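You operate a simulated robot arm through the tools that you are given. There is no shell and no other tool.

You are at the controls of a simulated two-armed robot. One attempt, no reset.

## Task
Take the green water bottle on the top of the steel table and put it away on the lower shelf of the blue rack. Then take the green block and put it on top of the small seal carton on the top of the steel table. Then put the green padlock in the green tray. Then put one of the cable glands from the top of the workbench on top of the grey box there. Then put the green hose stub on top of the silver block. Then fetch the red-rimmed jar and stand it on the top of the side table. Then take the filter card and put it on the top of the large crate. Then fetch the blue hose stub and stand it on top of the white stopper. Keep to this order. Set down upright: green water bottle, green block, red-rimmed jar, blue hose stub.

Only the result counts: the job must be done as asked and must still hold three seconds after the hand-in. Knocking over, shifting, dropping, spilling or breaking anything else fails it. A push-on lid holds only when it is set on centred and level and pressed home; a screw cap is set on level and turned clockwise until tight.

## Robot
Two 6-joint arms with two-finger grippers on one trunk, on a base that drives. Base frame: it is fixed to the floor where the robot stands at the start and does not move with it; the origin is under the middle of the robot, x ahead of it, y to its left, z up; the surface under the hand at the start is at about z = 820. Lengths are in mm, angles in rad, forces in N, time in s.
The left shoulder is at the start at [30, 178, 988], the right one opposite. With the tool pointing down near the work surface each hand reaches from about 440 to 840 mm from the robot's upright axis, wherever it stands, measured 20 degrees to its own side. Places, roughly: blue hose stub [1500, 0, 1000]; cable gland [1000, -750, 750]; filter card [3000, -750, 750]; green block [500, -250, 750]; green hose stub [1500, 0, 1000]; green padlock (4x2x9 cm) [1000, -800, 900]; green tray (14x13 cm) [1540, -160, 860]; green water bottle [500, 0, 1000]; grey box (9x9x5 cm) [1100, -1000, 900]; lower shelf of the blue rack [1500, 5900, 500]; red-rimmed jar [2750, -2750, 750]; silver block (20x5x6 cm) [500, -600, 800]; small seal carton [750, 250, 750]; top of the large crate [1300, 1900, 600]; top of the side table (66x12 cm) [4860, -2440, 840]; white stopper (5x5x4 cm) [1400, 3300, 900]. Payload 2.54 kg a hand.
The TCP of each hand is the grasp point between the finger pads, 30 mm short of the fingertips. In the tool frame z runs along the fingers and y along their closing line. The gripper opens to 116 mm. The gripper's body begins 95 mm behind the TCP.
Orientation is told as [roll, pitch, yaw] about the base's x, y, z axes, in that order, counted from this pose: with the fingers straight down and closing along the base's y, the tool's x points along the base's -x, its y along +y and its z along -z.

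## Interface
- The arms move only by the tool servo_tool. It takes "left_commands", "right_commands" or both (then of equal length, played together; a hand with none holds still); each is one flat list of numbers, 7 for each row, row after row: the finger opening in mm, from 0 to 116, then the shift along the tool's x, y, z in mm, then the turn, a rotation vector about the tool's x, y, z in degrees. In form: [hand, dx, dy, dz, ax, ay, az, hand, dx, dy, dz, ax, ay, az, ...]. A call has 1 to 20 rows; each row is the pose to reach, as a shift and turn from the pose commanded when the call began, along the tool's axes at that moment. Rows are played at 5 a second. More than 50 mm and 0.15 rad between two rows, or a gripper value outside its range, and nothing of the call is played. Where a pose cannot be reached the arm comes as near as it can. A force on the tool above 40 N (or 10 N above the force at the start of the call, whichever is more), or a blocked arm, ends the call early, and 0.2 s more pass. The fingers move at their own pace (about 153 mm/s each) and stop on an object; they squeeze with about 29 N. The grip force told is the motor's: it shows also when the fingers shut on nothing. Time passes only in rows, and 0.2 s behind the last, so rows that repeat a pose let the fingers close. The reply holds the time, the measured pose of the TCP, the force on the tool along the base axes, the opening and the grip force, in the units named above and with some noise, with the torque about the TCP (base axes, N m) and any sound that the robot's microphone picked up.
- Cameras (640 x 400 px; columns grow to the right, rows downward): "scene" is now at [42.4, -29.3, 1705.9]; the picture's right is [-0.38, -0.92, 0.00], its down [-0.73, 0.30, -0.61] and it looks along [0.57, -0.24, -0.79] (base axes); focal length 278 px, centre (320, 200). "left" rides on the left gripper at [69, 15, -122] in its tool frame; the picture's right is [-0.21, 0.98, 0.00], its down [-0.83, -0.18, -0.53] and it looks along [-0.52, -0.11, 0.85] (tool axes); focal length 251 px, centre (320, 200). "right" rides on the right gripper at [69, -15, -122] in its tool frame; the picture's right is [0.21, 0.98, 0.00], its down [-0.83, 0.18, -0.53] and it looks along [-0.52, 0.11, 0.85] (tool axes); focal length 251 px, centre (320, 200). There is no depth. A picture from a camera that has moved, and an enlarged one, comes with that camera's place and axes in the base frame and with its lens.
- capture(camera): a new picture of that camera. The clock stands still meanwhile.
- raise_lower(by): slides the trunk up (or, below 0, down) by that many mm; the arms and the scene camera ride with it, the base frame stays. It gives what a move gives, with no picture.
- steer(legs): drives the robot by 1 to 6 legs, each [ahead, left, turn to the left] in mm, mm and rad, along the robot's own axes; the way and the turn of a leg run together, so that a leg with both is an arc; at most 1500 mm and 3.142 rad a leg. The arms and the cameras ride along, it lands a little off, and it stops where it bumps. It gives what a move gives.
- turn_head(pan, tilt): turns the head with the scene camera to pan (to the left, within 2.496 rad either way) and tilt (down, from -0.506 to 1.204), counted from straight ahead of the robot. It gives what a move gives.
- inspect(camera, box): a new picture of the part [left, top, right, bottom] of that camera's present view, enlarged. The clock stands still meanwhile.
- hand_in(): hands the job in; it is judged then, once.

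Nothing tells you exact positions but the pictures and the camera data. Unless the task says otherwise, let go and move clear before handing in.

The tools are called after "Request:" as a command line: name --argument value ..., lists and objects as JSON in quotes. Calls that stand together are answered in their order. servo_tool: Moves the arms, as the interface text tells. Its arguments: {"type":"object","properties":{"left_commands":{"type":"array","items":{"type":"number"}},"right_commands":{"type":"array","items":{"type":"number"}}},"required":[]} The other tools are called the same way: raise_lower (by) slides the trunk up or down; steer (legs) drives the base; turn_head (pan, tilt) turns the head that bears the scene camera; capture (camera) takes a picture; inspect (camera, box) takes an enlarged picture of a part of a camera's view; hand_in () hands the job in.

At the start:

```text
time_s: 0.0
left_tool_pos: [524.0, 78.2, 1148.0]
left_tcp_rot: [0.0, 0.002, -0.001]
left_wrist_force: [0.7, 1.3, 0.1]
left_ft_torque: [0.02, 0.0, 0.03]
left_opening: 116.1
left_grip_force: 0.1
right_tool_pos: [382.3, -386.5, 1166.3]
right_tcp_rot: [0.0, -0.001, 0.0]
right_wrist_force: [-0.7, 0.0, -0.6]
right_ft_torque: [-0.02, -0.01, 0.0]
right_opening: 115.9
right_grip_force: 0.1
trunk travel left (down, up): [-200.0, 340.0]
robot x, y, heading: [0.3, -1.5, -0.004]
head pan, tilt: [-0.394, 0.911]
```

scene: 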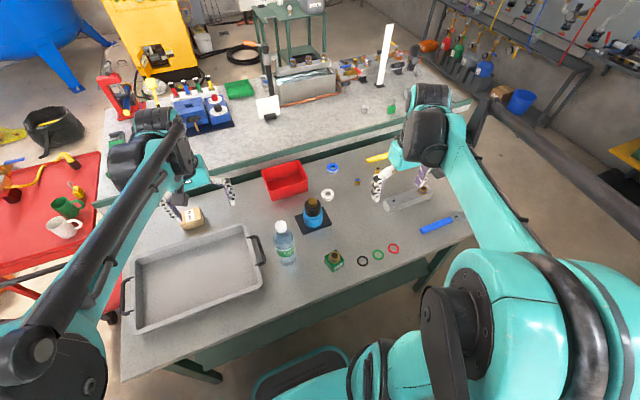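
right: 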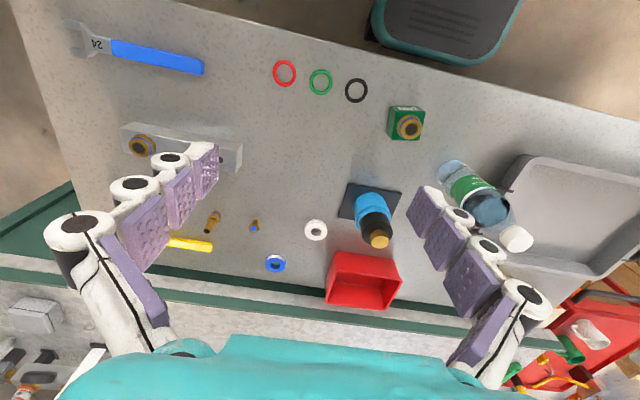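
left: 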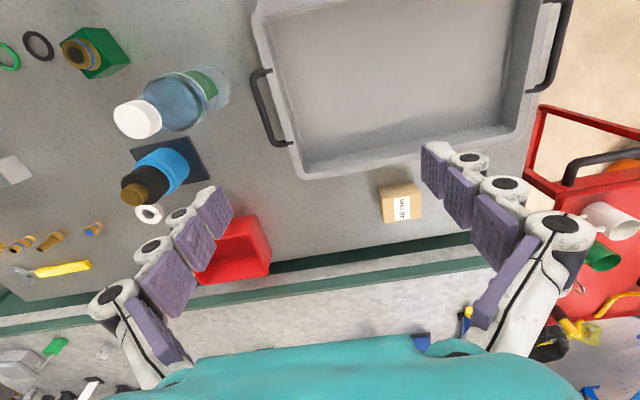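

I'm standing in front of the steel table: the green-labelled bottle is near [475, -90], the green block is right of it, and the small carton is at the far left. I'll look around before moving anything.

Request:
inspect --camera "scene" --box '[240, 140, 480, 290]'

Request:
turn_head --pan 0.0 --tilt 0.45

Request:
capture --camera "scene"

Request:
turn_head --pan 0.9 --tilt 0.35

Request:
capture --camera "scene"

Request:
turn_head --pan 1.8 --tilt 0.35

Request:
capture --camera "scene"

Request:
turn_head --pan -0.9 --tilt 0.35

Request:
capture --camera "scene"

Request:
turn_head --pan -1.8 --tilt 0.35

Request:
capture --camera "scene"

```text
2.67 times, centred on (360, 215) of scene
camera zoom: at [42.4, -29.3, 1705.9], right [-0.38, -0.92, 0.0], down [-0.73, 0.3, -0.61], along [0.57, -0.24, -0.79], focal length 740 px, centre (213, 160)
```

zoom: 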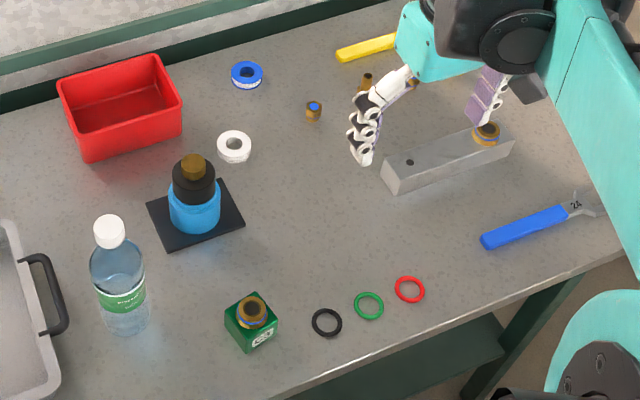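

```text
time_s: 0.9
left_tool_pos: [524.1, 79.4, 1147.8]
left_tcp_rot: [0.0, 0.001, 0.0]
left_wrist_force: [0.3, -0.7, -0.6]
left_ft_torque: [0.0, 0.03, -0.02]
left_opening: 115.9
left_grip_force: 0.1
right_tool_pos: [382.8, -386.3, 1166.8]
right_tcp_rot: [0.001, -0.001, -0.001]
right_wrist_force: [-0.7, 0.3, -0.3]
right_ft_torque: [0.01, 0.0, 0.02]
right_opening: 115.9
right_grip_force: 0.0
trunk travel left (down, up): [-200.0, 340.0]
robot x, y, heading: [2.0, 2.9, -0.003]
head pan, tilt: [0.0, 0.45]
```

```text
taken
camera scene: at [65.2, -0.6, 1744.9], right [0.0, -1.0, 0.0], down [-0.44, 0.0, -0.9], along [0.9, 0.0, -0.44], focal length 278 px, centre (320, 200)
```

scene: 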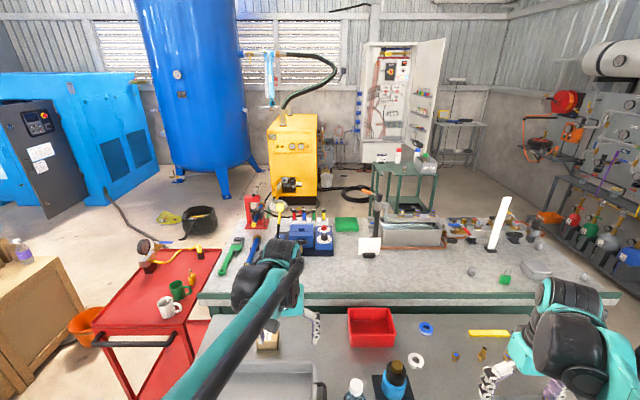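

```text
time_s: 2.1
left_tool_pos: [524.3, 77.7, 1147.8]
left_tcp_rot: [0.001, -0.001, 0.001]
left_wrist_force: [0.2, 0.1, -1.0]
left_ft_torque: [-0.01, 0.01, 0.01]
left_opening: 116.0
left_grip_force: 0.0
right_tool_pos: [382.8, -386.8, 1166.6]
right_tcp_rot: [-0.003, 0.0, 0.0]
right_wrist_force: [-0.4, -0.1, 0.0]
right_ft_torque: [0.01, 0.02, 0.02]
right_opening: 115.8
right_grip_force: 0.0
trunk travel left (down, up): [-200.0, 340.0]
robot x, y, heading: [-0.1, 1.4, 0.0]
head pan, tilt: [0.901, 0.351]
```

```text
taken
camera scene: at [31.2, 72.4, 1754.2], right [0.78, -0.62, 0.0], down [-0.21, -0.27, -0.94], along [0.58, 0.74, -0.34], focal length 278 px, centre (320, 200)
```

scene: 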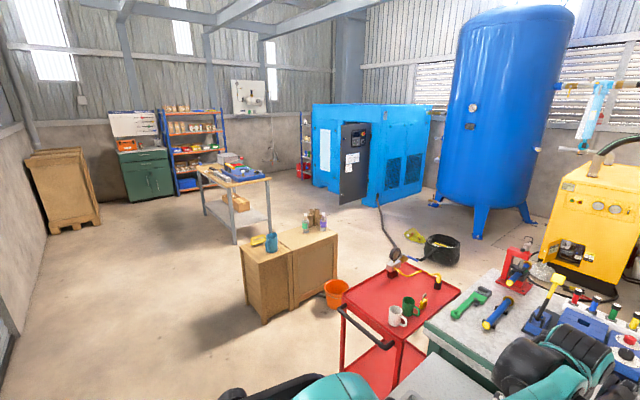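

```text
time_s: 3.3
left_tool_pos: [524.2, 78.0, 1148.3]
left_tcp_rot: [-0.001, 0.0, -0.001]
left_wrist_force: [-0.8, -0.4, -0.5]
left_ft_torque: [0.0, 0.04, -0.01]
left_opening: 115.8
left_grip_force: 0.1
right_tool_pos: [382.7, -386.5, 1167.2]
right_tcp_rot: [-0.001, 0.001, 0.0]
right_wrist_force: [-0.3, 0.2, -0.3]
right_ft_torque: [0.01, 0.01, 0.01]
right_opening: 115.8
right_grip_force: 0.1
trunk travel left (down, up): [-200.0, 340.0]
robot x, y, heading: [0.2, 0.8, -0.008]
head pan, tilt: [1.799, 0.351]
```

```text
taken
camera scene: at [-47.8, 90.2, 1754.2], right [0.97, 0.23, 0.0], down [0.08, -0.33, -0.94], along [-0.21, 0.91, -0.34], focal length 278 px, centre (320, 200)
```

scene: 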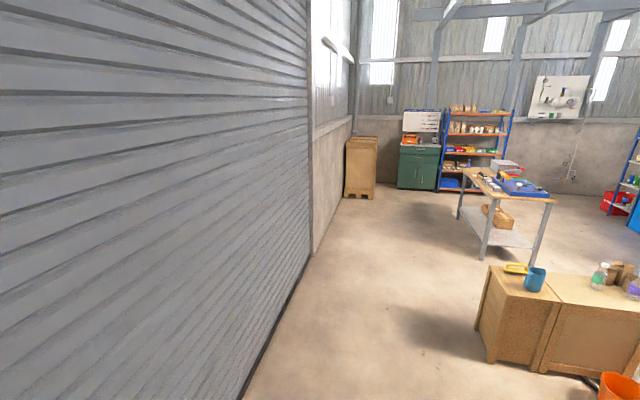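

```text
time_s: 5.7
left_tool_pos: [524.2, 78.6, 1148.7]
left_tcp_rot: [0.0, 0.0, 0.0]
left_wrist_force: [0.2, 0.0, 0.6]
left_ft_torque: [-0.01, 0.0, 0.04]
left_opening: 116.1
left_grip_force: 0.0
right_tool_pos: [382.9, -387.0, 1165.8]
right_tcp_rot: [0.0, 0.001, -0.001]
right_wrist_force: [-0.2, 0.0, -0.3]
right_ft_torque: [0.03, -0.03, 0.06]
right_opening: 116.1
right_grip_force: 0.0
trunk travel left (down, up): [-200.0, 340.0]
robot x, y, heading: [3.2, 1.1, 0.005]
head pan, tilt: [-0.901, 0.351]
```

```text
taken
camera scene: at [31.1, -73.4, 1754.2], right [-0.78, -0.62, 0.0], down [-0.21, 0.27, -0.94], along [0.58, -0.74, -0.34], focal length 278 px, centre (320, 200)
```

scene: 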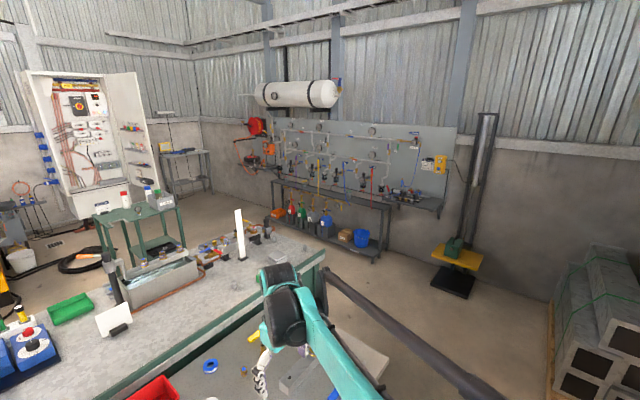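

```text
time_s: 6.9
left_tool_pos: [523.3, 76.3, 1148.0]
left_tcp_rot: [0.001, 0.0, 0.001]
left_wrist_force: [-0.4, 0.6, -0.8]
left_ft_torque: [0.01, 0.0, 0.02]
left_opening: 116.0
left_grip_force: 0.1
right_tool_pos: [382.4, -386.3, 1166.4]
right_tcp_rot: [-0.001, 0.001, 0.0]
right_wrist_force: [-0.6, 0.1, 0.1]
right_ft_torque: [0.01, 0.0, 0.0]
right_opening: 116.0
right_grip_force: 0.0
trunk travel left (down, up): [-200.0, 340.0]
robot x, y, heading: [-3.3, -1.5, 0.0]
head pan, tilt: [-1.799, 0.351]
```

```text
taken
camera scene: at [-47.8, -91.2, 1754.2], right [-0.97, 0.23, 0.0], down [0.08, 0.33, -0.94], along [-0.21, -0.91, -0.34], focal length 278 px, centre (320, 200)
```

scene: 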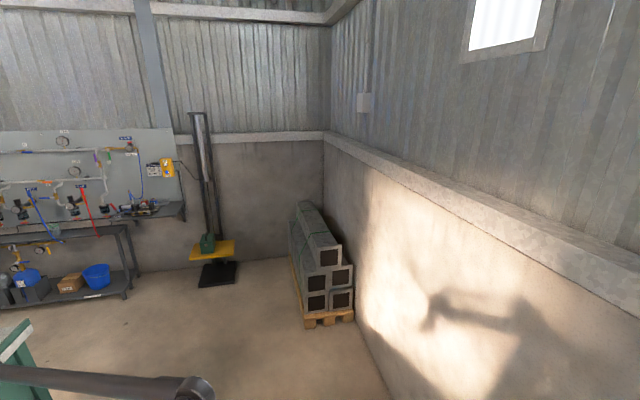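

The steel table is directly in front, with the stone-topped workbench behind it. The crates, wooden table and blue rack lie off to the left. I'll zoom in on the rack, the crates and the workbench items next.

Request:
turn_head --pan 1.35 --tilt 0.2

Request:
inspect --camera "scene" --box '[200, 80, 360, 180]'

Request:
inspect --camera "scene" --box '[280, 140, 520, 290]'

Request:
turn_head --pan 0.0 --tilt 0.5

Request:
inspect --camera "scene" --box '[200, 160, 400, 285]'

Request:
inspect --camera "scene" --box '[380, 160, 580, 285]'

Request:
inspect --camera "scene" --box '[340, 60, 540, 185]'

```text
time_s: 9.6
left_tool_pos: [524.0, 77.6, 1149.3]
left_tcp_rot: [0.0, 0.001, 0.0]
left_wrist_force: [-0.1, -0.1, -0.9]
left_ft_torque: [-0.01, 0.0, 0.03]
left_opening: 115.9
left_grip_force: 0.1
right_tool_pos: [382.3, -387.7, 1165.1]
right_tcp_rot: [-0.001, -0.002, -0.001]
right_wrist_force: [0.2, 0.5, 0.3]
right_ft_torque: [-0.03, -0.04, -0.02]
right_opening: 116.3
right_grip_force: 0.1
trunk travel left (down, up): [-200.0, 340.0]
robot x, y, heading: [4.0, 0.6, -0.004]
head pan, tilt: [1.349, 0.201]
```

```text
4.00 times, centred on (280, 130) of scene
camera zoom: at [-6.2, 90.4, 1768.2], right [0.98, -0.22, 0.0], down [-0.04, -0.19, -0.98], along [0.22, 0.96, -0.2], focal length 1110 px, centre (480, 480)
```

zoom: 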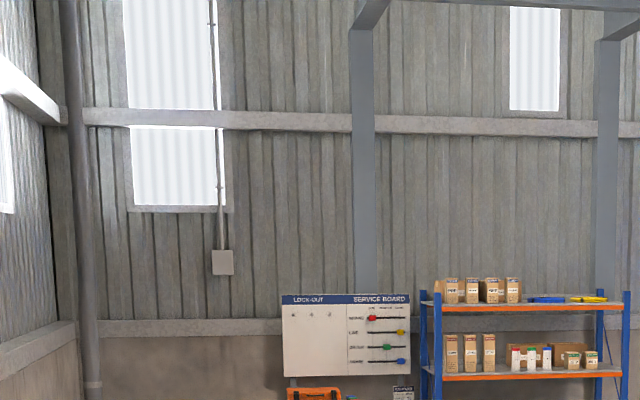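

```text
2.67 times, centred on (400, 215) of scene
camera zoom: at [-6.2, 90.4, 1768.2], right [0.98, -0.22, 0.0], down [-0.04, -0.19, -0.98], along [0.22, 0.96, -0.2], focal length 740 px, centre (107, 160)
```

zoom: 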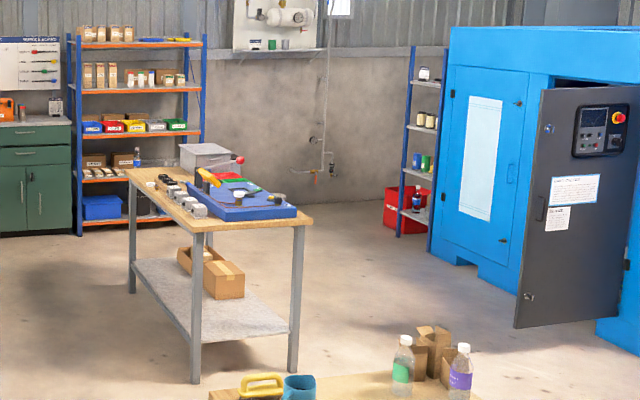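

```text
time_s: 11.1
left_tool_pos: [524.6, 77.2, 1147.6]
left_tcp_rot: [0.0, 0.001, 0.0]
left_wrist_force: [-0.1, 0.1, 0.3]
left_ft_torque: [0.03, 0.0, -0.02]
left_opening: 116.2
left_grip_force: 0.1
right_tool_pos: [382.3, -385.9, 1166.1]
right_tcp_rot: [-0.001, 0.0, 0.0]
right_wrist_force: [0.9, 0.7, -0.4]
right_ft_torque: [-0.03, -0.01, 0.0]
right_opening: 116.0
right_grip_force: 0.0
trunk travel left (down, up): [-200.0, 340.0]
robot x, y, heading: [0.2, 1.1, 0.0]
head pan, tilt: [0.0, 0.499]
```

```text
3.20 times, centred on (300, 222) of scene
camera zoom: at [64.2, -0.4, 1740.5], right [0.0, -1.0, 0.0], down [-0.48, 0.0, -0.88], along [0.88, 0.0, -0.48], focal length 888 px, centre (384, 128)
```

zoom: 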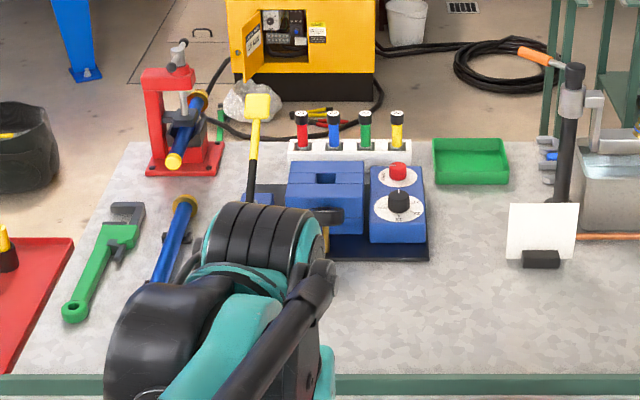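

```text
3.20 times, centred on (480, 222) of scene
camera zoom: at [64.2, -0.4, 1740.5], right [0.0, -1.0, 0.0], down [-0.48, 0.0, -0.88], along [0.88, 0.0, -0.48], focal length 888 px, centre (-192, 128)
```

zoom: 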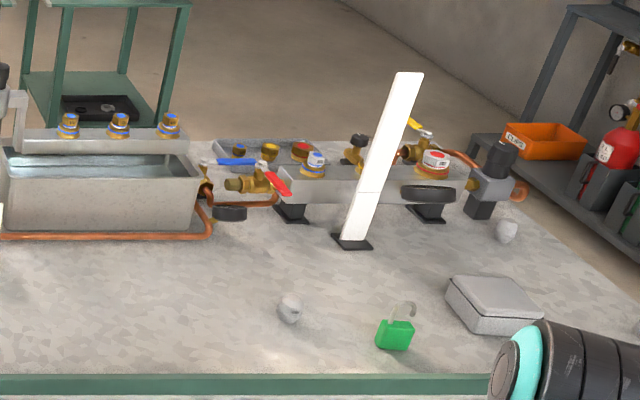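

```text
3.20 times, centred on (440, 122) of scene
camera zoom: at [64.2, -0.4, 1740.5], right [0.0, -1.0, 0.0], down [-0.48, 0.0, -0.88], along [0.88, 0.0, -0.48], focal length 888 px, centre (-64, 448)
```

zoom: 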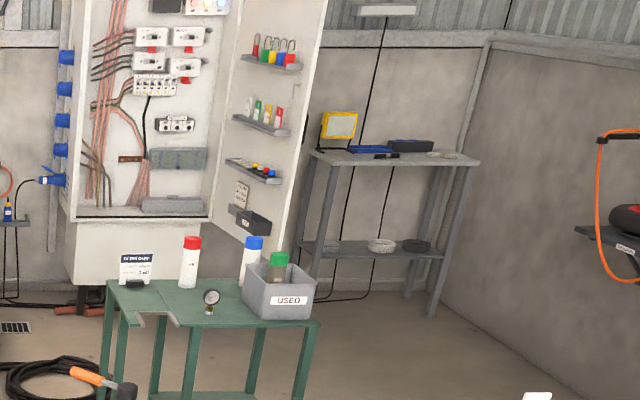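

The green bottle stands about 230 mm tall near [485, -95], and it has to go onto a shelf with another above it, so I'll grasp it with horizontal fingers. First I'll back the base off and shift it left for working room.

Request:
steer --legs '[[-250, 150, 0]]'

Request:
servo_tool --right_commands '[110, 0, 0, 0, 0, 0, 0, 110, -40, 0, 0, 0, -8, 0, 110, -80, 0, 0, 0, -16, 0, 110, -120, 0, 0, 0, -24, 0, 110, -150, 0, 0, 0, -32, 0, 110, -180, 0, 0, 0, -40, 0, 110, -200, 0, 0, 0, -48, 0, 110, -220, 0, 10, 0, -56, 0, 110, -240, 0, 20, 0, -64, 0, 110, -250, 0, 30, 0, -72, 0, 110, -260, 0, 40, 0, -80, 0, 110, -270, 0, 50, 0, -86, 0, 110, -270, 0, 50, 0, -90, 0]'

Request:
turn_head --pan -0.35 --tilt 0.75

Request:
capture --camera "scene"

Request:
capture --camera "right"

```text
time_s: 13.1
left_tool_pos: [274.8, 227.4, 1148.0]
left_tcp_rot: [0.0, -0.001, 0.002]
left_wrist_force: [-0.7, -0.5, 0.5]
left_ft_torque: [0.01, -0.04, -0.01]
left_opening: 115.8
left_grip_force: 0.0
right_tool_pos: [134.8, -237.2, 1166.0]
right_tcp_rot: [0.0, -0.001, -0.001]
right_wrist_force: [-0.5, 0.4, 0.5]
right_ft_torque: [-0.02, -0.04, -0.01]
right_opening: 115.9
right_grip_force: 0.0
trunk travel left (down, up): [-200.0, 340.0]
robot x, y, heading: [-250.4, 153.0, 0.0]
head pan, tilt: [0.0, 0.499]
```

```text
time_s: 15.9
left_tool_pos: [275.6, 226.8, 1149.0]
left_tcp_rot: [0.001, -0.001, -0.001]
left_wrist_force: [-0.1, 0.2, 0.0]
left_ft_torque: [0.01, 0.01, -0.03]
left_opening: 116.1
left_grip_force: 0.2
right_tool_pos: [404.7, -237.7, 1116.0]
right_tcp_rot: [-2.501, -1.571, 2.502]
right_wrist_force: [-0.1, 0.2, 1.0]
right_ft_torque: [0.0, 0.02, 0.01]
right_opening: 109.7
right_grip_force: 0.1
trunk travel left (down, up): [-200.0, 340.0]
robot x, y, heading: [-252.4, 149.6, -0.003]
head pan, tilt: [0.0, 0.499]
```

```text
time_s: 16.7
left_tool_pos: [276.7, 227.3, 1149.3]
left_tcp_rot: [0.002, -0.001, -0.001]
left_wrist_force: [-0.5, -0.3, 0.3]
left_ft_torque: [-0.01, -0.04, -0.01]
left_opening: 116.1
left_grip_force: 0.1
right_tool_pos: [404.9, -237.2, 1116.4]
right_tcp_rot: [-0.047, -1.57, 0.045]
right_wrist_force: [-1.1, 0.2, 0.5]
right_ft_torque: [-0.02, -0.01, -0.01]
right_opening: 110.0
right_grip_force: 0.1
trunk travel left (down, up): [-200.0, 340.0]
robot x, y, heading: [-249.8, 151.1, -0.003]
head pan, tilt: [-0.351, 0.75]
```

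```text
taken
camera scene: at [-197.0, 120.1, 1718.6], right [-0.34, -0.94, 0.0], down [-0.64, 0.23, -0.73], along [0.69, -0.25, -0.68], focal length 278 px, centre (320, 200)
```

scene: 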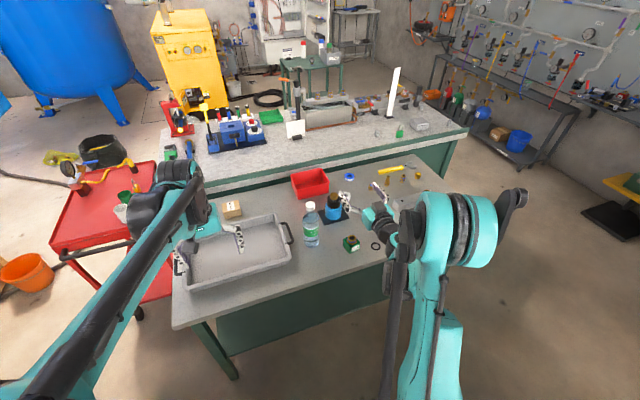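

```text
taken
camera right: at [282.7, -252.2, 1045.9], right [0.0, 0.98, -0.21], down [-0.53, 0.18, 0.83], along [0.85, 0.11, 0.52], focal length 251 px, centre (320, 200)
```

right: 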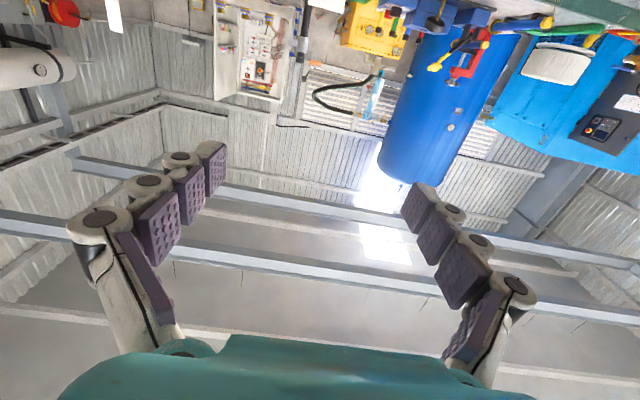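

The right hand is now horizontal. I'll zoom on the bottle to triangulate its position from this second viewpoint.

Request:
inspect --camera "scene" --box '[270, 160, 430, 260]'

Request:
capture --camera "left"

```text
4.00 times, centred on (350, 210) of scene
camera zoom: at [-197.0, 120.1, 1718.6], right [-0.34, -0.94, 0.0], down [-0.64, 0.23, -0.73], along [0.69, -0.25, -0.68], focal length 1110 px, centre (200, 160)
```

zoom: 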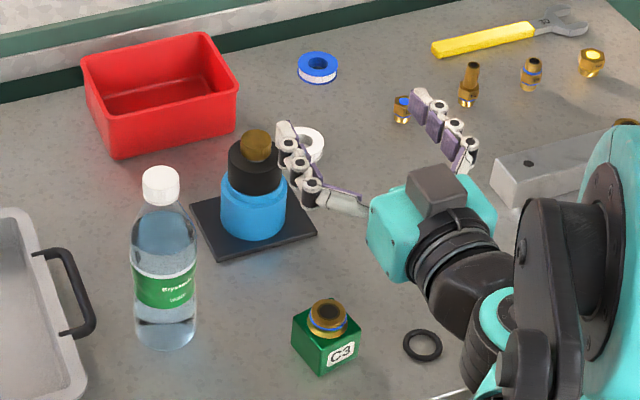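

```text
taken
camera left: at [207.6, 241.6, 1271.1], right [0.21, 0.98, 0.0], down [0.83, -0.18, 0.53], along [0.52, -0.11, -0.85], focal length 251 px, centre (320, 200)
```

left: 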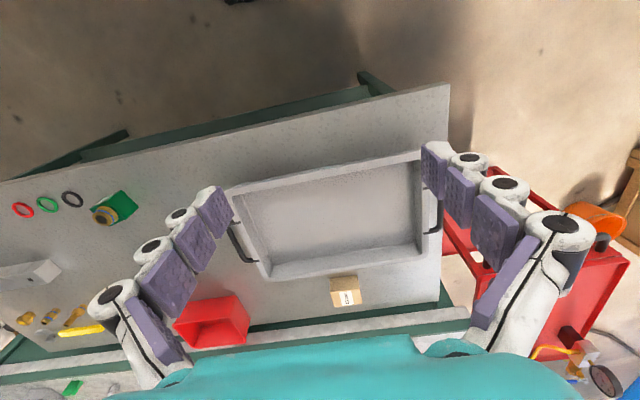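

The bottle's axis is at about (483, -90) and its top at z≈1045. I'll line the right hand up behind it, drop to grasp height, and check.

Request:
servo_tool --right_commands '[100, 0, 40, -10, 0, 0, 0, 100, 0, 80, -20, 0, 0, 0, 100, 0, 120, -20, 0, 0, 0, 100, 0, 147, -20, 0, 0, 0, 100, 45, 147, -20, 0, 0, 0, 100, 90, 147, -20, 0, 0, 0, 100, 135, 147, -20, 0, 0, 0, 100, 170, 147, -20, 0, 0, 0, 100, 196, 147, -20, 0, 0, 0, 100, 196, 147, -20, 0, 0, 0]'

Request:
capture --camera "right"

Request:
inspect --camera "scene" --box '[250, 160, 410, 260]'

```text
time_s: 18.9
left_tool_pos: [276.0, 227.7, 1147.9]
left_tcp_rot: [0.001, 0.001, -0.001]
left_wrist_force: [0.7, -0.6, 0.8]
left_ft_torque: [0.03, -0.04, 0.01]
left_opening: 115.8
left_grip_force: 0.1
right_tool_pos: [507.8, -114.3, 996.4]
right_tcp_rot: [-1.783, -1.572, 1.782]
right_wrist_force: [-1.2, 0.2, 0.2]
right_ft_torque: [-0.02, 0.01, 0.01]
right_opening: 100.2
right_grip_force: 0.0
right hand out of reach, approached as far as the arm can: row 2, 3, 4, 5, 6, 7, 8, 9, 10
trunk travel left (down, up): [-200.0, 340.0]
robot x, y, heading: [-248.2, 151.3, 0.004]
head pan, tilt: [-0.351, 0.75]
```

```text
taken
camera right: at [386.3, -129.6, 926.5], right [0.0, 0.98, -0.21], down [-0.53, 0.18, 0.83], along [0.85, 0.12, 0.52], focal length 251 px, centre (320, 200)
```

right: 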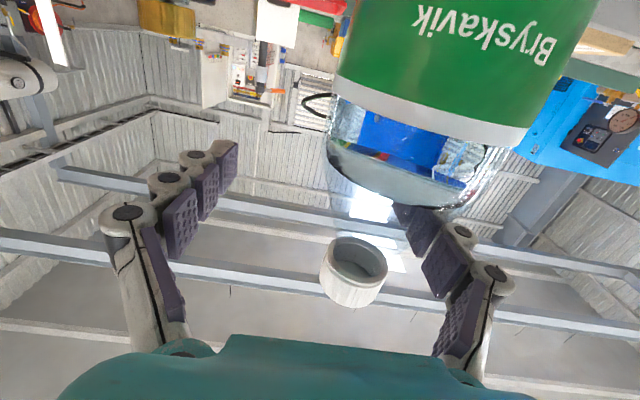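

```text
4.00 times, centred on (330, 210) of scene
camera zoom: at [-197.9, 120.3, 1718.6], right [-0.34, -0.94, 0.0], down [-0.64, 0.23, -0.73], along [0.69, -0.25, -0.68], focal length 1110 px, centre (280, 160)
```

zoom: 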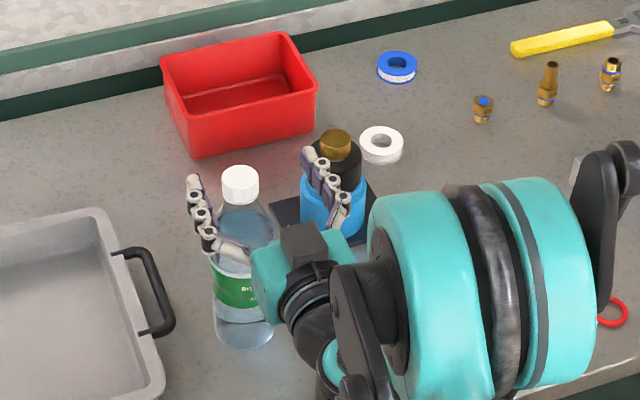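

The arm can't fold that close with the fingers horizontal, and the hand stopped near the bottle neck without touching it. I'll raise the trunk to clear straight up, then back the base away further.

Request:
raise_lower --by 160

Request:
steer --legs '[[-160, 0, 0]]'

Request:
servo_tool --right_commands '[100, 0, 0, 0, 0, 0, 0]'

Request:
capture --camera "scene"

```text
time_s: 20.8
left_tool_pos: [276.3, 227.3, 1309.0]
left_tcp_rot: [0.0, -0.001, -0.001]
left_wrist_force: [0.0, 0.2, 0.2]
left_ft_torque: [0.04, -0.01, -0.01]
left_opening: 116.1
left_grip_force: 0.0
right_tool_pos: [509.0, -114.4, 1156.2]
right_tcp_rot: [-0.111, -1.569, 0.115]
right_wrist_force: [-0.1, -0.1, -0.7]
right_ft_torque: [-0.01, -0.01, -0.05]
right_opening: 100.1
right_grip_force: 0.1
trunk travel left (down, up): [-360.0, 180.0]
robot x, y, heading: [-247.7, 150.6, -0.0]
head pan, tilt: [-0.351, 0.75]
```

```text
time_s: 22.2
left_tool_pos: [117.1, 228.1, 1307.5]
left_tcp_rot: [-0.002, 0.0, 0.002]
left_wrist_force: [0.0, -1.0, 0.1]
left_ft_torque: [0.03, -0.03, -0.01]
left_opening: 115.8
left_grip_force: 0.1
right_tool_pos: [348.2, -115.0, 1158.3]
right_tcp_rot: [0.187, -1.569, -0.185]
right_wrist_force: [0.0, -1.1, 0.5]
right_ft_torque: [0.0, -0.01, 0.01]
right_opening: 99.9
right_grip_force: 0.0
trunk travel left (down, up): [-360.0, 180.0]
robot x, y, heading: [-407.6, 145.1, -0.001]
head pan, tilt: [-0.351, 0.75]
```

```text
time_s: 22.6
left_tool_pos: [118.5, 227.2, 1307.2]
left_tcp_rot: [0.001, 0.0, 0.002]
left_wrist_force: [0.5, -0.5, 0.3]
left_ft_torque: [0.04, 0.03, 0.0]
left_opening: 116.1
left_grip_force: 0.1
right_tool_pos: [351.6, -115.0, 1156.2]
right_tcp_rot: [-0.022, -1.569, 0.023]
right_wrist_force: [0.5, 0.0, -0.4]
right_ft_torque: [0.02, -0.04, 0.01]
right_opening: 99.9
right_grip_force: 0.1
trunk travel left (down, up): [-360.0, 180.0]
robot x, y, heading: [-406.0, 150.1, 0.001]
head pan, tilt: [-0.351, 0.75]
```

```text
taken
camera scene: at [-353.9, 119.9, 1878.5], right [-0.34, -0.94, 0.0], down [-0.64, 0.23, -0.73], along [0.69, -0.25, -0.68], focal length 278 px, centre (320, 200)
```

scene: 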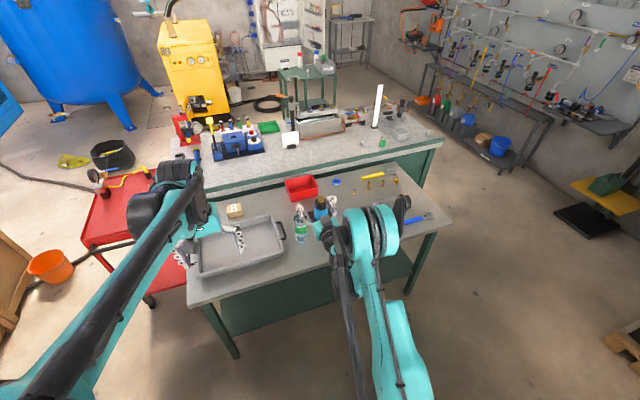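

Request:
raise_lower --by -160

Request:
servo_tool --right_commands '[100, 25, 25, 25, 0, 0, 0, 100, 60, 25, 25, 0, 0, 0, 100, 80, 25, 25, 0, 0, 0, 100, 80, 25, 25, 0, 0, 0]'

Request:
capture --camera "right"

Request:
inspect --camera "scene" --box '[250, 160, 410, 260]'

```text
time_s: 24.4
left_tool_pos: [117.1, 226.3, 1148.6]
left_tcp_rot: [-0.001, 0.0, 0.002]
left_wrist_force: [-0.5, -0.4, -0.2]
left_ft_torque: [-0.02, 0.03, 0.02]
left_opening: 115.8
left_grip_force: 0.1
right_tool_pos: [349.4, -114.6, 997.4]
right_tcp_rot: [-0.154, -1.569, 0.156]
right_wrist_force: [0.3, 0.0, 0.0]
right_ft_torque: [-0.01, 0.02, 0.0]
right_opening: 99.8
right_grip_force: 0.0
trunk travel left (down, up): [-200.0, 340.0]
robot x, y, heading: [-409.1, 149.1, 0.001]
head pan, tilt: [-0.351, 0.75]
```

```text
time_s: 25.4
left_tool_pos: [115.9, 226.5, 1147.8]
left_tcp_rot: [0.0, 0.0, 0.002]
left_wrist_force: [-0.9, 0.1, 0.6]
left_ft_torque: [0.0, -0.02, 0.03]
left_opening: 115.9
left_grip_force: 0.1
right_tool_pos: [383.3, -90.9, 918.7]
right_tcp_rot: [0.421, -1.572, -0.423]
right_wrist_force: [-0.5, 0.5, -0.2]
right_ft_torque: [0.0, -0.01, 0.0]
right_opening: 99.9
right_grip_force: 0.1
right hand out of reach, approached as far as the arm can: row 2, 3, 4
trunk travel left (down, up): [-200.0, 340.0]
robot x, y, heading: [-407.3, 148.6, 0.003]
head pan, tilt: [-0.351, 0.75]
```

```text
taken
camera right: at [260.3, -105.0, 849.1], right [0.0, 0.98, -0.21], down [-0.53, 0.18, 0.83], along [0.85, 0.12, 0.52], focal length 251 px, centre (320, 200)
```

right: 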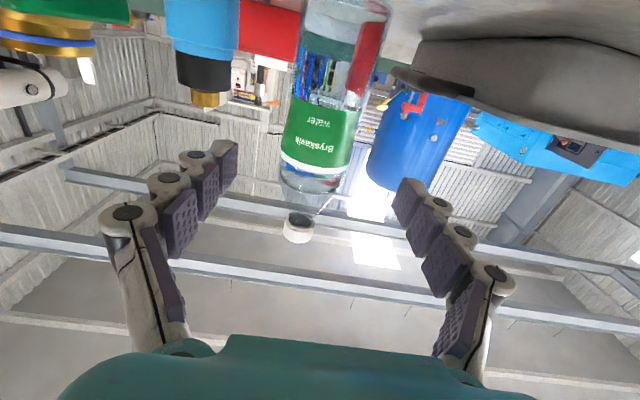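

```text
4.00 times, centred on (330, 210) of scene
camera zoom: at [-356.8, 119.8, 1718.6], right [-0.34, -0.94, 0.0], down [-0.64, 0.23, -0.73], along [0.69, -0.25, -0.68], focal length 1110 px, centre (280, 160)
```

zoom: 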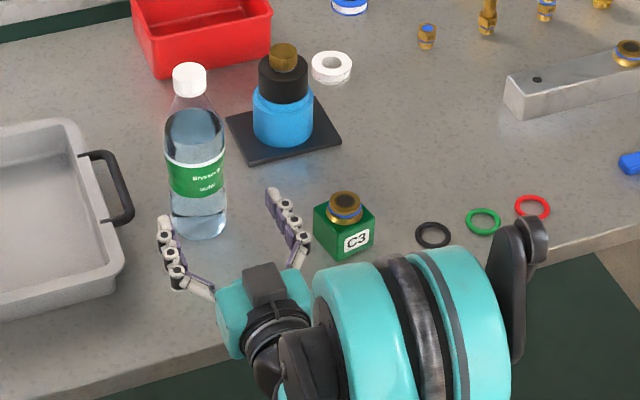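

The fingers straddle the bottle's line with the bottle centred near y=-88. I'll move forward 100 mm and close.

Request:
servo_tool --right_commands '[100, 0, 2, 40, 0, 0, 0, 100, 0, 2, 75, 0, 0, 0, 100, 0, 2, 100, 0, 0, 0, 100, 0, 2, 100, 0, 0, 0, 50, 0, 2, 100, 0, 0, 0, 50, 0, 2, 100, 0, 0, 0, 50, 0, 2, 100, 0, 0, 0]'

Request:
capture --camera "right"

Request:
inspect --camera "scene" --box '[250, 160, 410, 260]'

```text
time_s: 27.0
left_tool_pos: [116.3, 227.4, 1148.9]
left_tcp_rot: [0.0, 0.0, 0.001]
left_wrist_force: [1.1, 0.0, 0.1]
left_ft_torque: [0.01, 0.02, -0.05]
left_opening: 116.1
left_grip_force: 0.0
right_tool_pos: [482.7, -87.8, 919.3]
right_tcp_rot: [0.251, -1.571, -0.25]
right_wrist_force: [2.3, -2.2, 4.6]
right_ft_torque: [0.02, -0.25, -0.09]
right_opening: 58.4
right_grip_force: 28.8
trunk travel left (down, up): [-200.0, 340.0]
robot x, y, heading: [-409.0, 150.9, -0.003]
head pan, tilt: [-0.351, 0.75]
```

```text
taken
camera right: at [360.8, -103.8, 849.3], right [0.0, 0.98, -0.21], down [-0.53, 0.18, 0.83], along [0.85, 0.12, 0.52], focal length 251 px, centre (320, 200)
```

right: 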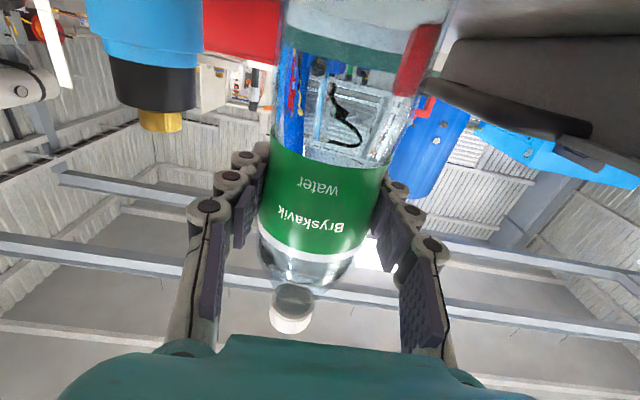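

```text
4.00 times, centred on (330, 210) of scene
camera zoom: at [-356.6, 119.9, 1718.6], right [-0.34, -0.94, 0.0], down [-0.64, 0.23, -0.73], along [0.69, -0.25, -0.68], focal length 1110 px, centre (280, 160)
```

zoom: 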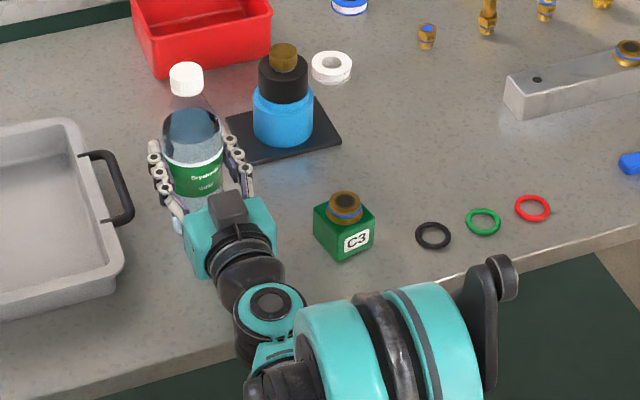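

The bottle is gripped at 58 mm opening, about 99 mm above its base. I'll lift it straight up with the trunk and check it.

Request:
raise_lower --by 170

Request:
inspect --camera "scene" --box '[230, 120, 470, 270]'

```text
time_s: 28.9
left_tool_pos: [117.8, 227.0, 1316.7]
left_tcp_rot: [-0.002, 0.001, 0.001]
left_wrist_force: [-0.2, -0.2, 0.8]
left_ft_torque: [-0.02, -0.01, -0.03]
left_opening: 115.9
left_grip_force: 0.0
right_tool_pos: [483.6, -87.4, 1088.4]
right_tcp_rot: [0.063, -1.569, -0.062]
right_wrist_force: [0.3, 0.0, -3.8]
right_ft_torque: [-0.02, -0.02, -0.01]
right_opening: 58.2
right_grip_force: 29.0
trunk travel left (down, up): [-370.0, 170.0]
robot x, y, heading: [-411.8, 147.6, 0.001]
head pan, tilt: [-0.351, 0.75]
```

```text
2.67 times, centred on (350, 195) of scene
camera zoom: at [-355.2, 119.8, 1888.4], right [-0.34, -0.94, 0.0], down [-0.64, 0.23, -0.73], along [0.69, -0.25, -0.68], focal length 740 px, centre (240, 213)
```

zoom: 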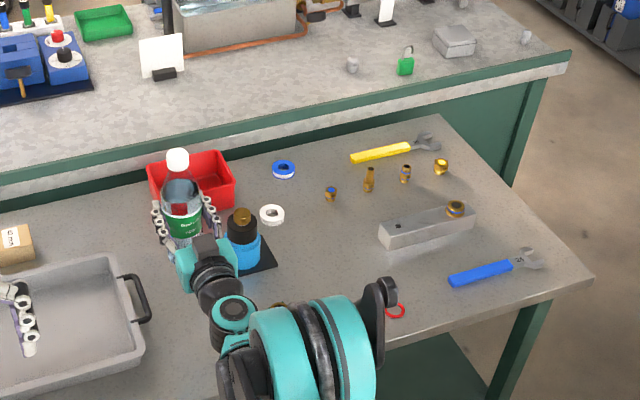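

Request:
steer --legs '[[150, 0, 0], [0, 0, 1.571], [1300, 0, 0]]'

Request:
turn_head --pan -0.2 --tilt 0.3

Request:
capture --camera "scene"

Request:
turn_head --pan -1.2 --tilt 0.3

Request:
capture --camera "scene"

```text
time_s: 40.3
left_tool_pos: [-336.3, 1972.2, 1317.0]
left_tcp_rot: [0.001, 0.0, 1.571]
left_wrist_force: [0.2, 0.6, -0.6]
left_ft_torque: [-0.03, 0.03, 0.01]
left_opening: 115.8
left_grip_force: 0.0
right_tool_pos: [-20.5, 2338.4, 1088.4]
right_tcp_rot: [0.046, -1.57, 1.523]
right_wrist_force: [-1.0, 1.0, -5.5]
right_ft_torque: [0.03, 0.0, 0.0]
right_opening: 58.5
right_grip_force: 28.7
trunk travel left (down, up): [-370.0, 170.0]
robot x, y, heading: [-260.8, 1447.3, 1.573]
head pan, tilt: [-0.351, 0.75]
```

```text
time_s: 41.2
left_tool_pos: [-336.3, 1971.6, 1318.5]
left_tcp_rot: [0.002, -0.001, 1.57]
left_wrist_force: [-0.6, -0.1, -0.2]
left_ft_torque: [0.0, 0.01, 0.0]
left_opening: 115.8
left_grip_force: 0.1
right_tool_pos: [-20.1, 2338.3, 1088.6]
right_tcp_rot: [0.041, -1.571, 1.529]
right_wrist_force: [0.0, 1.0, -3.6]
right_ft_torque: [0.03, 0.03, 0.0]
right_opening: 58.7
right_grip_force: 29.1
trunk travel left (down, up): [-370.0, 170.0]
robot x, y, heading: [-260.3, 1448.0, 1.574]
head pan, tilt: [-0.201, 0.3]
```

```text
taken
camera scene: at [-237.1, 1509.6, 1928.8], right [0.98, -0.2, 0.0], down [-0.06, -0.29, -0.95], along [0.19, 0.94, -0.3], focal length 278 px, centre (320, 200)
```

scene: 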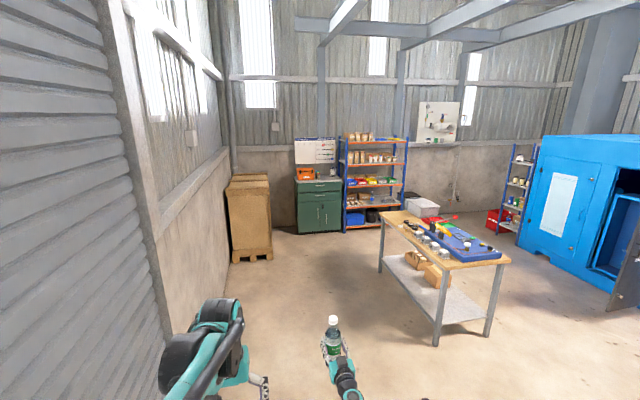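

```text
time_s: 42.4
left_tool_pos: [-336.9, 1971.8, 1317.5]
left_tcp_rot: [0.0, -0.001, 1.572]
left_wrist_force: [-0.2, 0.7, 0.3]
left_ft_torque: [0.02, -0.01, -0.03]
left_opening: 116.1
left_grip_force: 0.1
right_tool_pos: [-20.4, 2338.3, 1089.0]
right_tcp_rot: [0.069, -1.569, 1.502]
right_wrist_force: [0.0, 0.2, -5.0]
right_ft_torque: [0.01, 0.01, 0.03]
right_opening: 58.3
right_grip_force: 28.5
trunk travel left (down, up): [-370.0, 170.0]
robot x, y, heading: [-256.7, 1449.5, 1.565]
head pan, tilt: [-1.201, 0.3]
```

```text
taken
camera scene: at [-168.8, 1452.0, 1928.9], right [0.36, -0.93, 0.0], down [-0.28, -0.11, -0.96], along [0.89, 0.35, -0.3], focal length 278 px, centre (320, 200)
```

scene: 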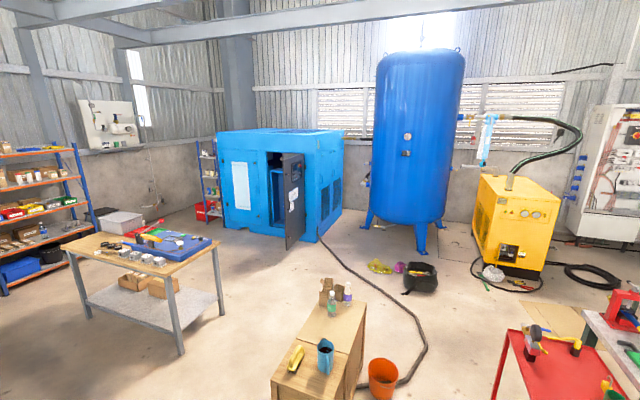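

The way to the rack is clear. I'll drive on along the left side and look at the rack up close.

Request:
steer --legs '[[1400, 0, 0], [1350, -700, 0]]'

Request:
turn_head --pan -0.6 --tilt 0.55

Request:
capture --camera "scene"

```text
refused: leg 2 is longer than a leg can be; nothing moved
```

```text
time_s: 43.4
left_tool_pos: [-336.5, 1971.9, 1317.5]
left_tcp_rot: [0.0, 0.0, 1.572]
left_wrist_force: [-0.1, -0.5, 0.7]
left_ft_torque: [-0.01, -0.01, 0.01]
left_opening: 115.8
left_grip_force: 0.1
right_tool_pos: [-20.6, 2338.2, 1087.5]
right_tcp_rot: [0.1, -1.569, 1.473]
right_wrist_force: [0.2, 0.6, -4.3]
right_ft_torque: [-0.02, -0.02, 0.01]
right_opening: 58.3
right_grip_force: 29.1
trunk travel left (down, up): [-370.0, 170.0]
robot x, y, heading: [-259.6, 1447.9, 1.571]
head pan, tilt: [-0.6, 0.55]
```

```text
taken
camera scene: at [-205.0, 1492.2, 1905.9], right [0.82, -0.57, 0.0], down [-0.3, -0.43, -0.85], along [0.48, 0.7, -0.52], focal length 278 px, centre (320, 200)
```

scene: 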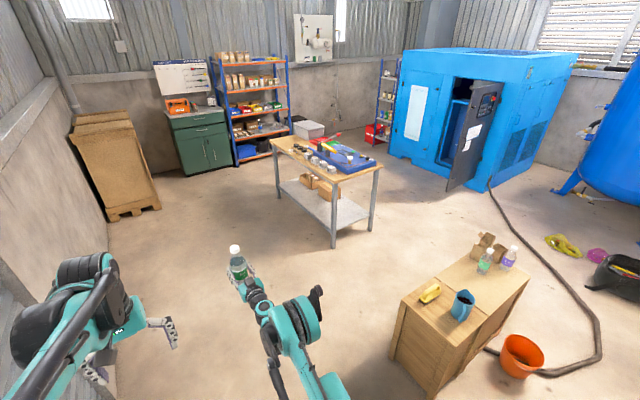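

Request:
steer --legs '[[1400, 0, 0], [1200, -700, 0]]'

Request:
turn_head --pan -0.5 --tilt 0.55

Request:
capture --camera "scene"

```text
time_s: 57.0
left_tool_pos: [412.2, 4563.7, 1318.1]
left_tcp_rot: [-0.001, -0.001, 1.557]
left_wrist_force: [0.5, -1.2, 0.4]
left_ft_torque: [0.02, -0.01, -0.01]
left_opening: 115.9
left_grip_force: 0.0
right_tool_pos: [734.2, 4925.2, 1089.3]
right_tcp_rot: [0.138, -1.571, 1.42]
right_wrist_force: [0.3, 0.3, -4.4]
right_ft_torque: [-0.01, -0.01, 0.03]
right_opening: 58.5
right_grip_force: 29.2
trunk travel left (down, up): [-370.0, 170.0]
robot x, y, heading: [479.9, 4039.8, 1.553]
head pan, tilt: [-0.6, 0.55]
```

```text
time_s: 57.6
left_tool_pos: [413.4, 4563.3, 1317.8]
left_tcp_rot: [0.0, 0.0, 1.557]
left_wrist_force: [-0.4, -0.5, 0.0]
left_ft_torque: [0.01, -0.01, 0.01]
left_opening: 115.9
left_grip_force: 0.0
right_tool_pos: [734.1, 4925.0, 1088.2]
right_tcp_rot: [0.091, -1.569, 1.465]
right_wrist_force: [-0.4, -0.6, -4.7]
right_ft_torque: [-0.03, -0.02, -0.01]
right_opening: 58.4
right_grip_force: 29.1
trunk travel left (down, up): [-370.0, 170.0]
robot x, y, heading: [485.8, 4040.7, 1.554]
head pan, tilt: [-0.499, 0.55]
```

```text
taken
camera scene: at [530.3, 4087.2, 1905.9], right [0.87, -0.49, 0.0], down [-0.26, -0.46, -0.85], along [0.42, 0.74, -0.52], focal length 278 px, centre (320, 200)
```

scene: 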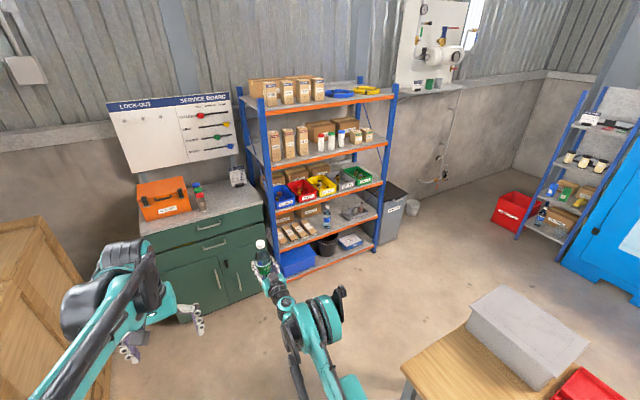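

Request:
inspect --camera "scene" --box '[240, 170, 400, 270]'

```text
4.00 times, centred on (320, 220) of scene
camera zoom: at [530.3, 4087.2, 1905.9], right [0.87, -0.49, 0.0], down [-0.26, -0.46, -0.85], along [0.42, 0.74, -0.52], focal length 1110 px, centre (320, 120)
```

zoom: 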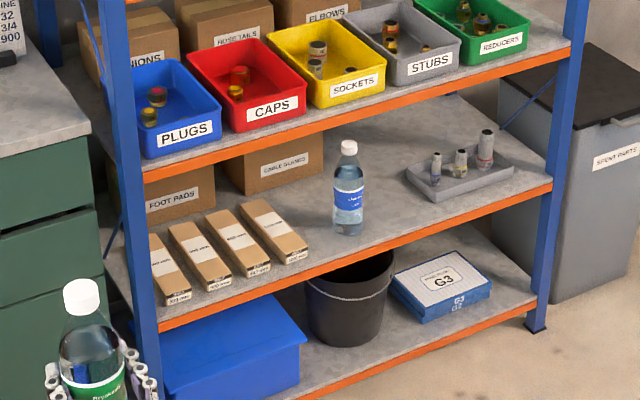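

The lower shelf, the one with the blue-labelled bottle, is at z≈450. There's a gap about 160 mm wide, centred near x≈1650, between that bottle and a grey tray. I'll test the low reach here in free space before moving in.

Request:
raise_lower --by -370

Request:
servo_tool --right_commands '[50, 0, -40, 0, 0, 0, 0, 50, 0, -80, 0, 0, 0, 0, 50, 0, -120, 0, 0, 0, 0, 50, 0, -160, 0, 0, 0, 0, 50, 0, -210, 0, 0, 0, 0, 50, 40, -210, 0, 0, 0, 0, 50, 80, -210, 0, 0, 0, 0, 50, 110, -210, 0, 0, 0, 0, 50, 140, -210, 0, 0, 0, 0, 50, 140, -210, 0, 0, 0, 0]'

```text
time_s: 61.2
left_tool_pos: [412.6, 4563.4, 948.4]
left_tcp_rot: [0.0, 0.0, 1.556]
left_wrist_force: [-0.6, 0.1, -0.1]
left_ft_torque: [-0.01, 0.03, 0.0]
left_opening: 115.6
left_grip_force: 0.1
right_tool_pos: [734.1, 4924.3, 718.5]
right_tcp_rot: [0.077, -1.569, 1.478]
right_wrist_force: [-0.5, 0.6, -3.6]
right_ft_torque: [-0.01, -0.01, 0.0]
right_opening: 58.3
right_grip_force: 28.7
trunk travel left (down, up): [0.0, 540.0]
robot x, y, heading: [483.8, 4037.2, 1.553]
head pan, tilt: [-0.499, 0.55]
```

```text
time_s: 63.4
left_tool_pos: [413.3, 4563.5, 947.7]
left_tcp_rot: [-0.003, 0.001, 1.558]
left_wrist_force: [-0.5, -0.1, 0.0]
left_ft_torque: [0.0, 0.02, -0.02]
left_opening: 116.0
left_grip_force: 0.1
right_tool_pos: [919.7, 4864.9, 704.0]
right_tcp_rot: [0.096, -1.57, 1.461]
right_wrist_force: [0.5, 0.9, -4.6]
right_ft_torque: [0.02, -0.02, -0.01]
right_opening: 58.4
right_grip_force: 28.7
right hand out of reach, approached as far as the arm can: row 3, 4, 5, 6, 7, 8, 9, 10
trunk travel left (down, up): [0.0, 540.0]
robot x, y, heading: [486.2, 4039.5, 1.554]
head pan, tilt: [-0.499, 0.55]
```

Request:
servo_tool --right_commands '[50, 0, 40, 10, 0, 0, 0, 50, 0, 80, 20, 0, 0, 0, 50, 0, 120, 30, 0, 0, 0, 50, 0, 160, 30, 0, 0, 0, 50, 40, 190, 30, 0, 0, 0, 50, 80, 190, 30, 0, 0, 0, 50, 120, 190, 30, 0, 0, 0, 50, 150, 190, 30, 0, 0, 0, 50, 150, 190, 30, 0, 0, 0]'

```text
time_s: 65.4
left_tool_pos: [412.0, 4564.4, 948.6]
left_tcp_rot: [-0.001, 0.0, 1.555]
left_wrist_force: [0.4, -0.2, 0.0]
left_ft_torque: [-0.04, -0.04, -0.01]
left_opening: 115.9
left_grip_force: 0.1
right_tool_pos: [724.3, 4861.6, 680.6]
right_tcp_rot: [0.056, -1.568, 1.5]
right_wrist_force: [-0.5, 0.8, -5.0]
right_ft_torque: [0.02, -0.01, 0.0]
right_opening: 58.6
right_grip_force: 29.1
right hand out of reach, approached as far as the arm can: row 5, 6, 7, 8, 9
trunk travel left (down, up): [0.0, 540.0]
robot x, y, heading: [485.0, 4037.9, 1.557]
head pan, tilt: [-0.499, 0.55]
```

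Horizontal fingers bottom out at z≈680, so the fingers have to tilt down to reach the shelf. I'll test how much tilt is needed in free space.

Request:
servo_tool --right_commands '[50, 20, 0, 0, 0, 8, 0, 50, 40, 0, 0, 0, 16, 0, 50, 60, 0, 0, 0, 24, 0, 50, 90, 0, 0, 0, 30, 0, 50, 130, 0, 0, 0, 30, 0, 50, 130, 0, 0, 0, 30, 0]'

```text
time_s: 66.8
left_tool_pos: [413.1, 4564.5, 947.8]
left_tcp_rot: [0.0, 0.0, 1.558]
left_wrist_force: [-0.5, 0.5, 0.1]
left_ft_torque: [0.0, -0.02, -0.03]
left_opening: 116.3
left_grip_force: 0.1
right_tool_pos: [725.1, 4854.8, 567.4]
right_tcp_rot: [0.001, -1.044, 1.557]
right_wrist_force: [0.6, 0.3, -4.5]
right_ft_torque: [0.0, 0.01, 0.0]
right_opening: 58.8
right_grip_force: 29.1
right hand out of reach, approached as far as the arm can: row 1, 5, 6
trunk travel left (down, up): [0.0, 540.0]
robot x, y, heading: [483.8, 4036.4, 1.555]
head pan, tilt: [-0.499, 0.55]
```

With the fingers tilted about 30–45° below horizontal the shelf height is reachable. I need to regrasp the bottle upright with a tilted hand, so I'll look for a bare spot on the wooden table nearby.

Request:
turn_head --pan -1.3 --tilt 0.6

Request:
capture --camera "scene"

```text
time_s: 68.0
left_tool_pos: [412.8, 4562.9, 948.5]
left_tcp_rot: [0.002, 0.001, 1.557]
left_wrist_force: [-1.0, 0.2, -0.2]
left_ft_torque: [0.03, -0.01, 0.03]
left_opening: 115.7
left_grip_force: 0.0
right_tool_pos: [723.5, 4854.6, 567.8]
right_tcp_rot: [0.0, -1.045, 1.557]
right_wrist_force: [-0.5, -0.4, -4.4]
right_ft_torque: [0.05, -0.03, 0.0]
right_opening: 58.4
right_grip_force: 28.4
trunk travel left (down, up): [0.0, 540.0]
robot x, y, heading: [482.6, 4036.5, 1.557]
head pan, tilt: [-1.3, 0.6]
```

```text
taken
camera scene: at [571.5, 4031.1, 1531.4], right [0.25, -0.97, 0.0], down [-0.55, -0.14, -0.82], along [0.8, 0.21, -0.57], focal length 278 px, centre (320, 200)
```

scene: 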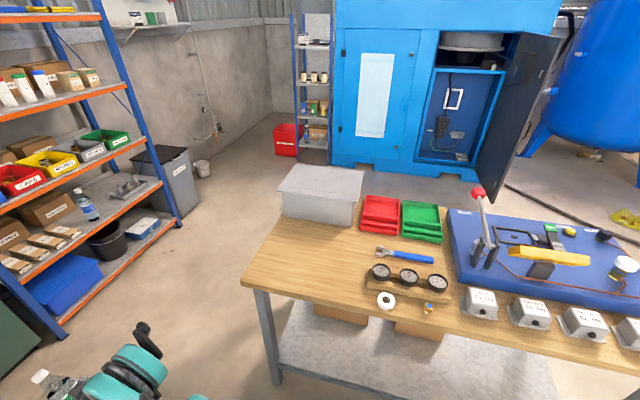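

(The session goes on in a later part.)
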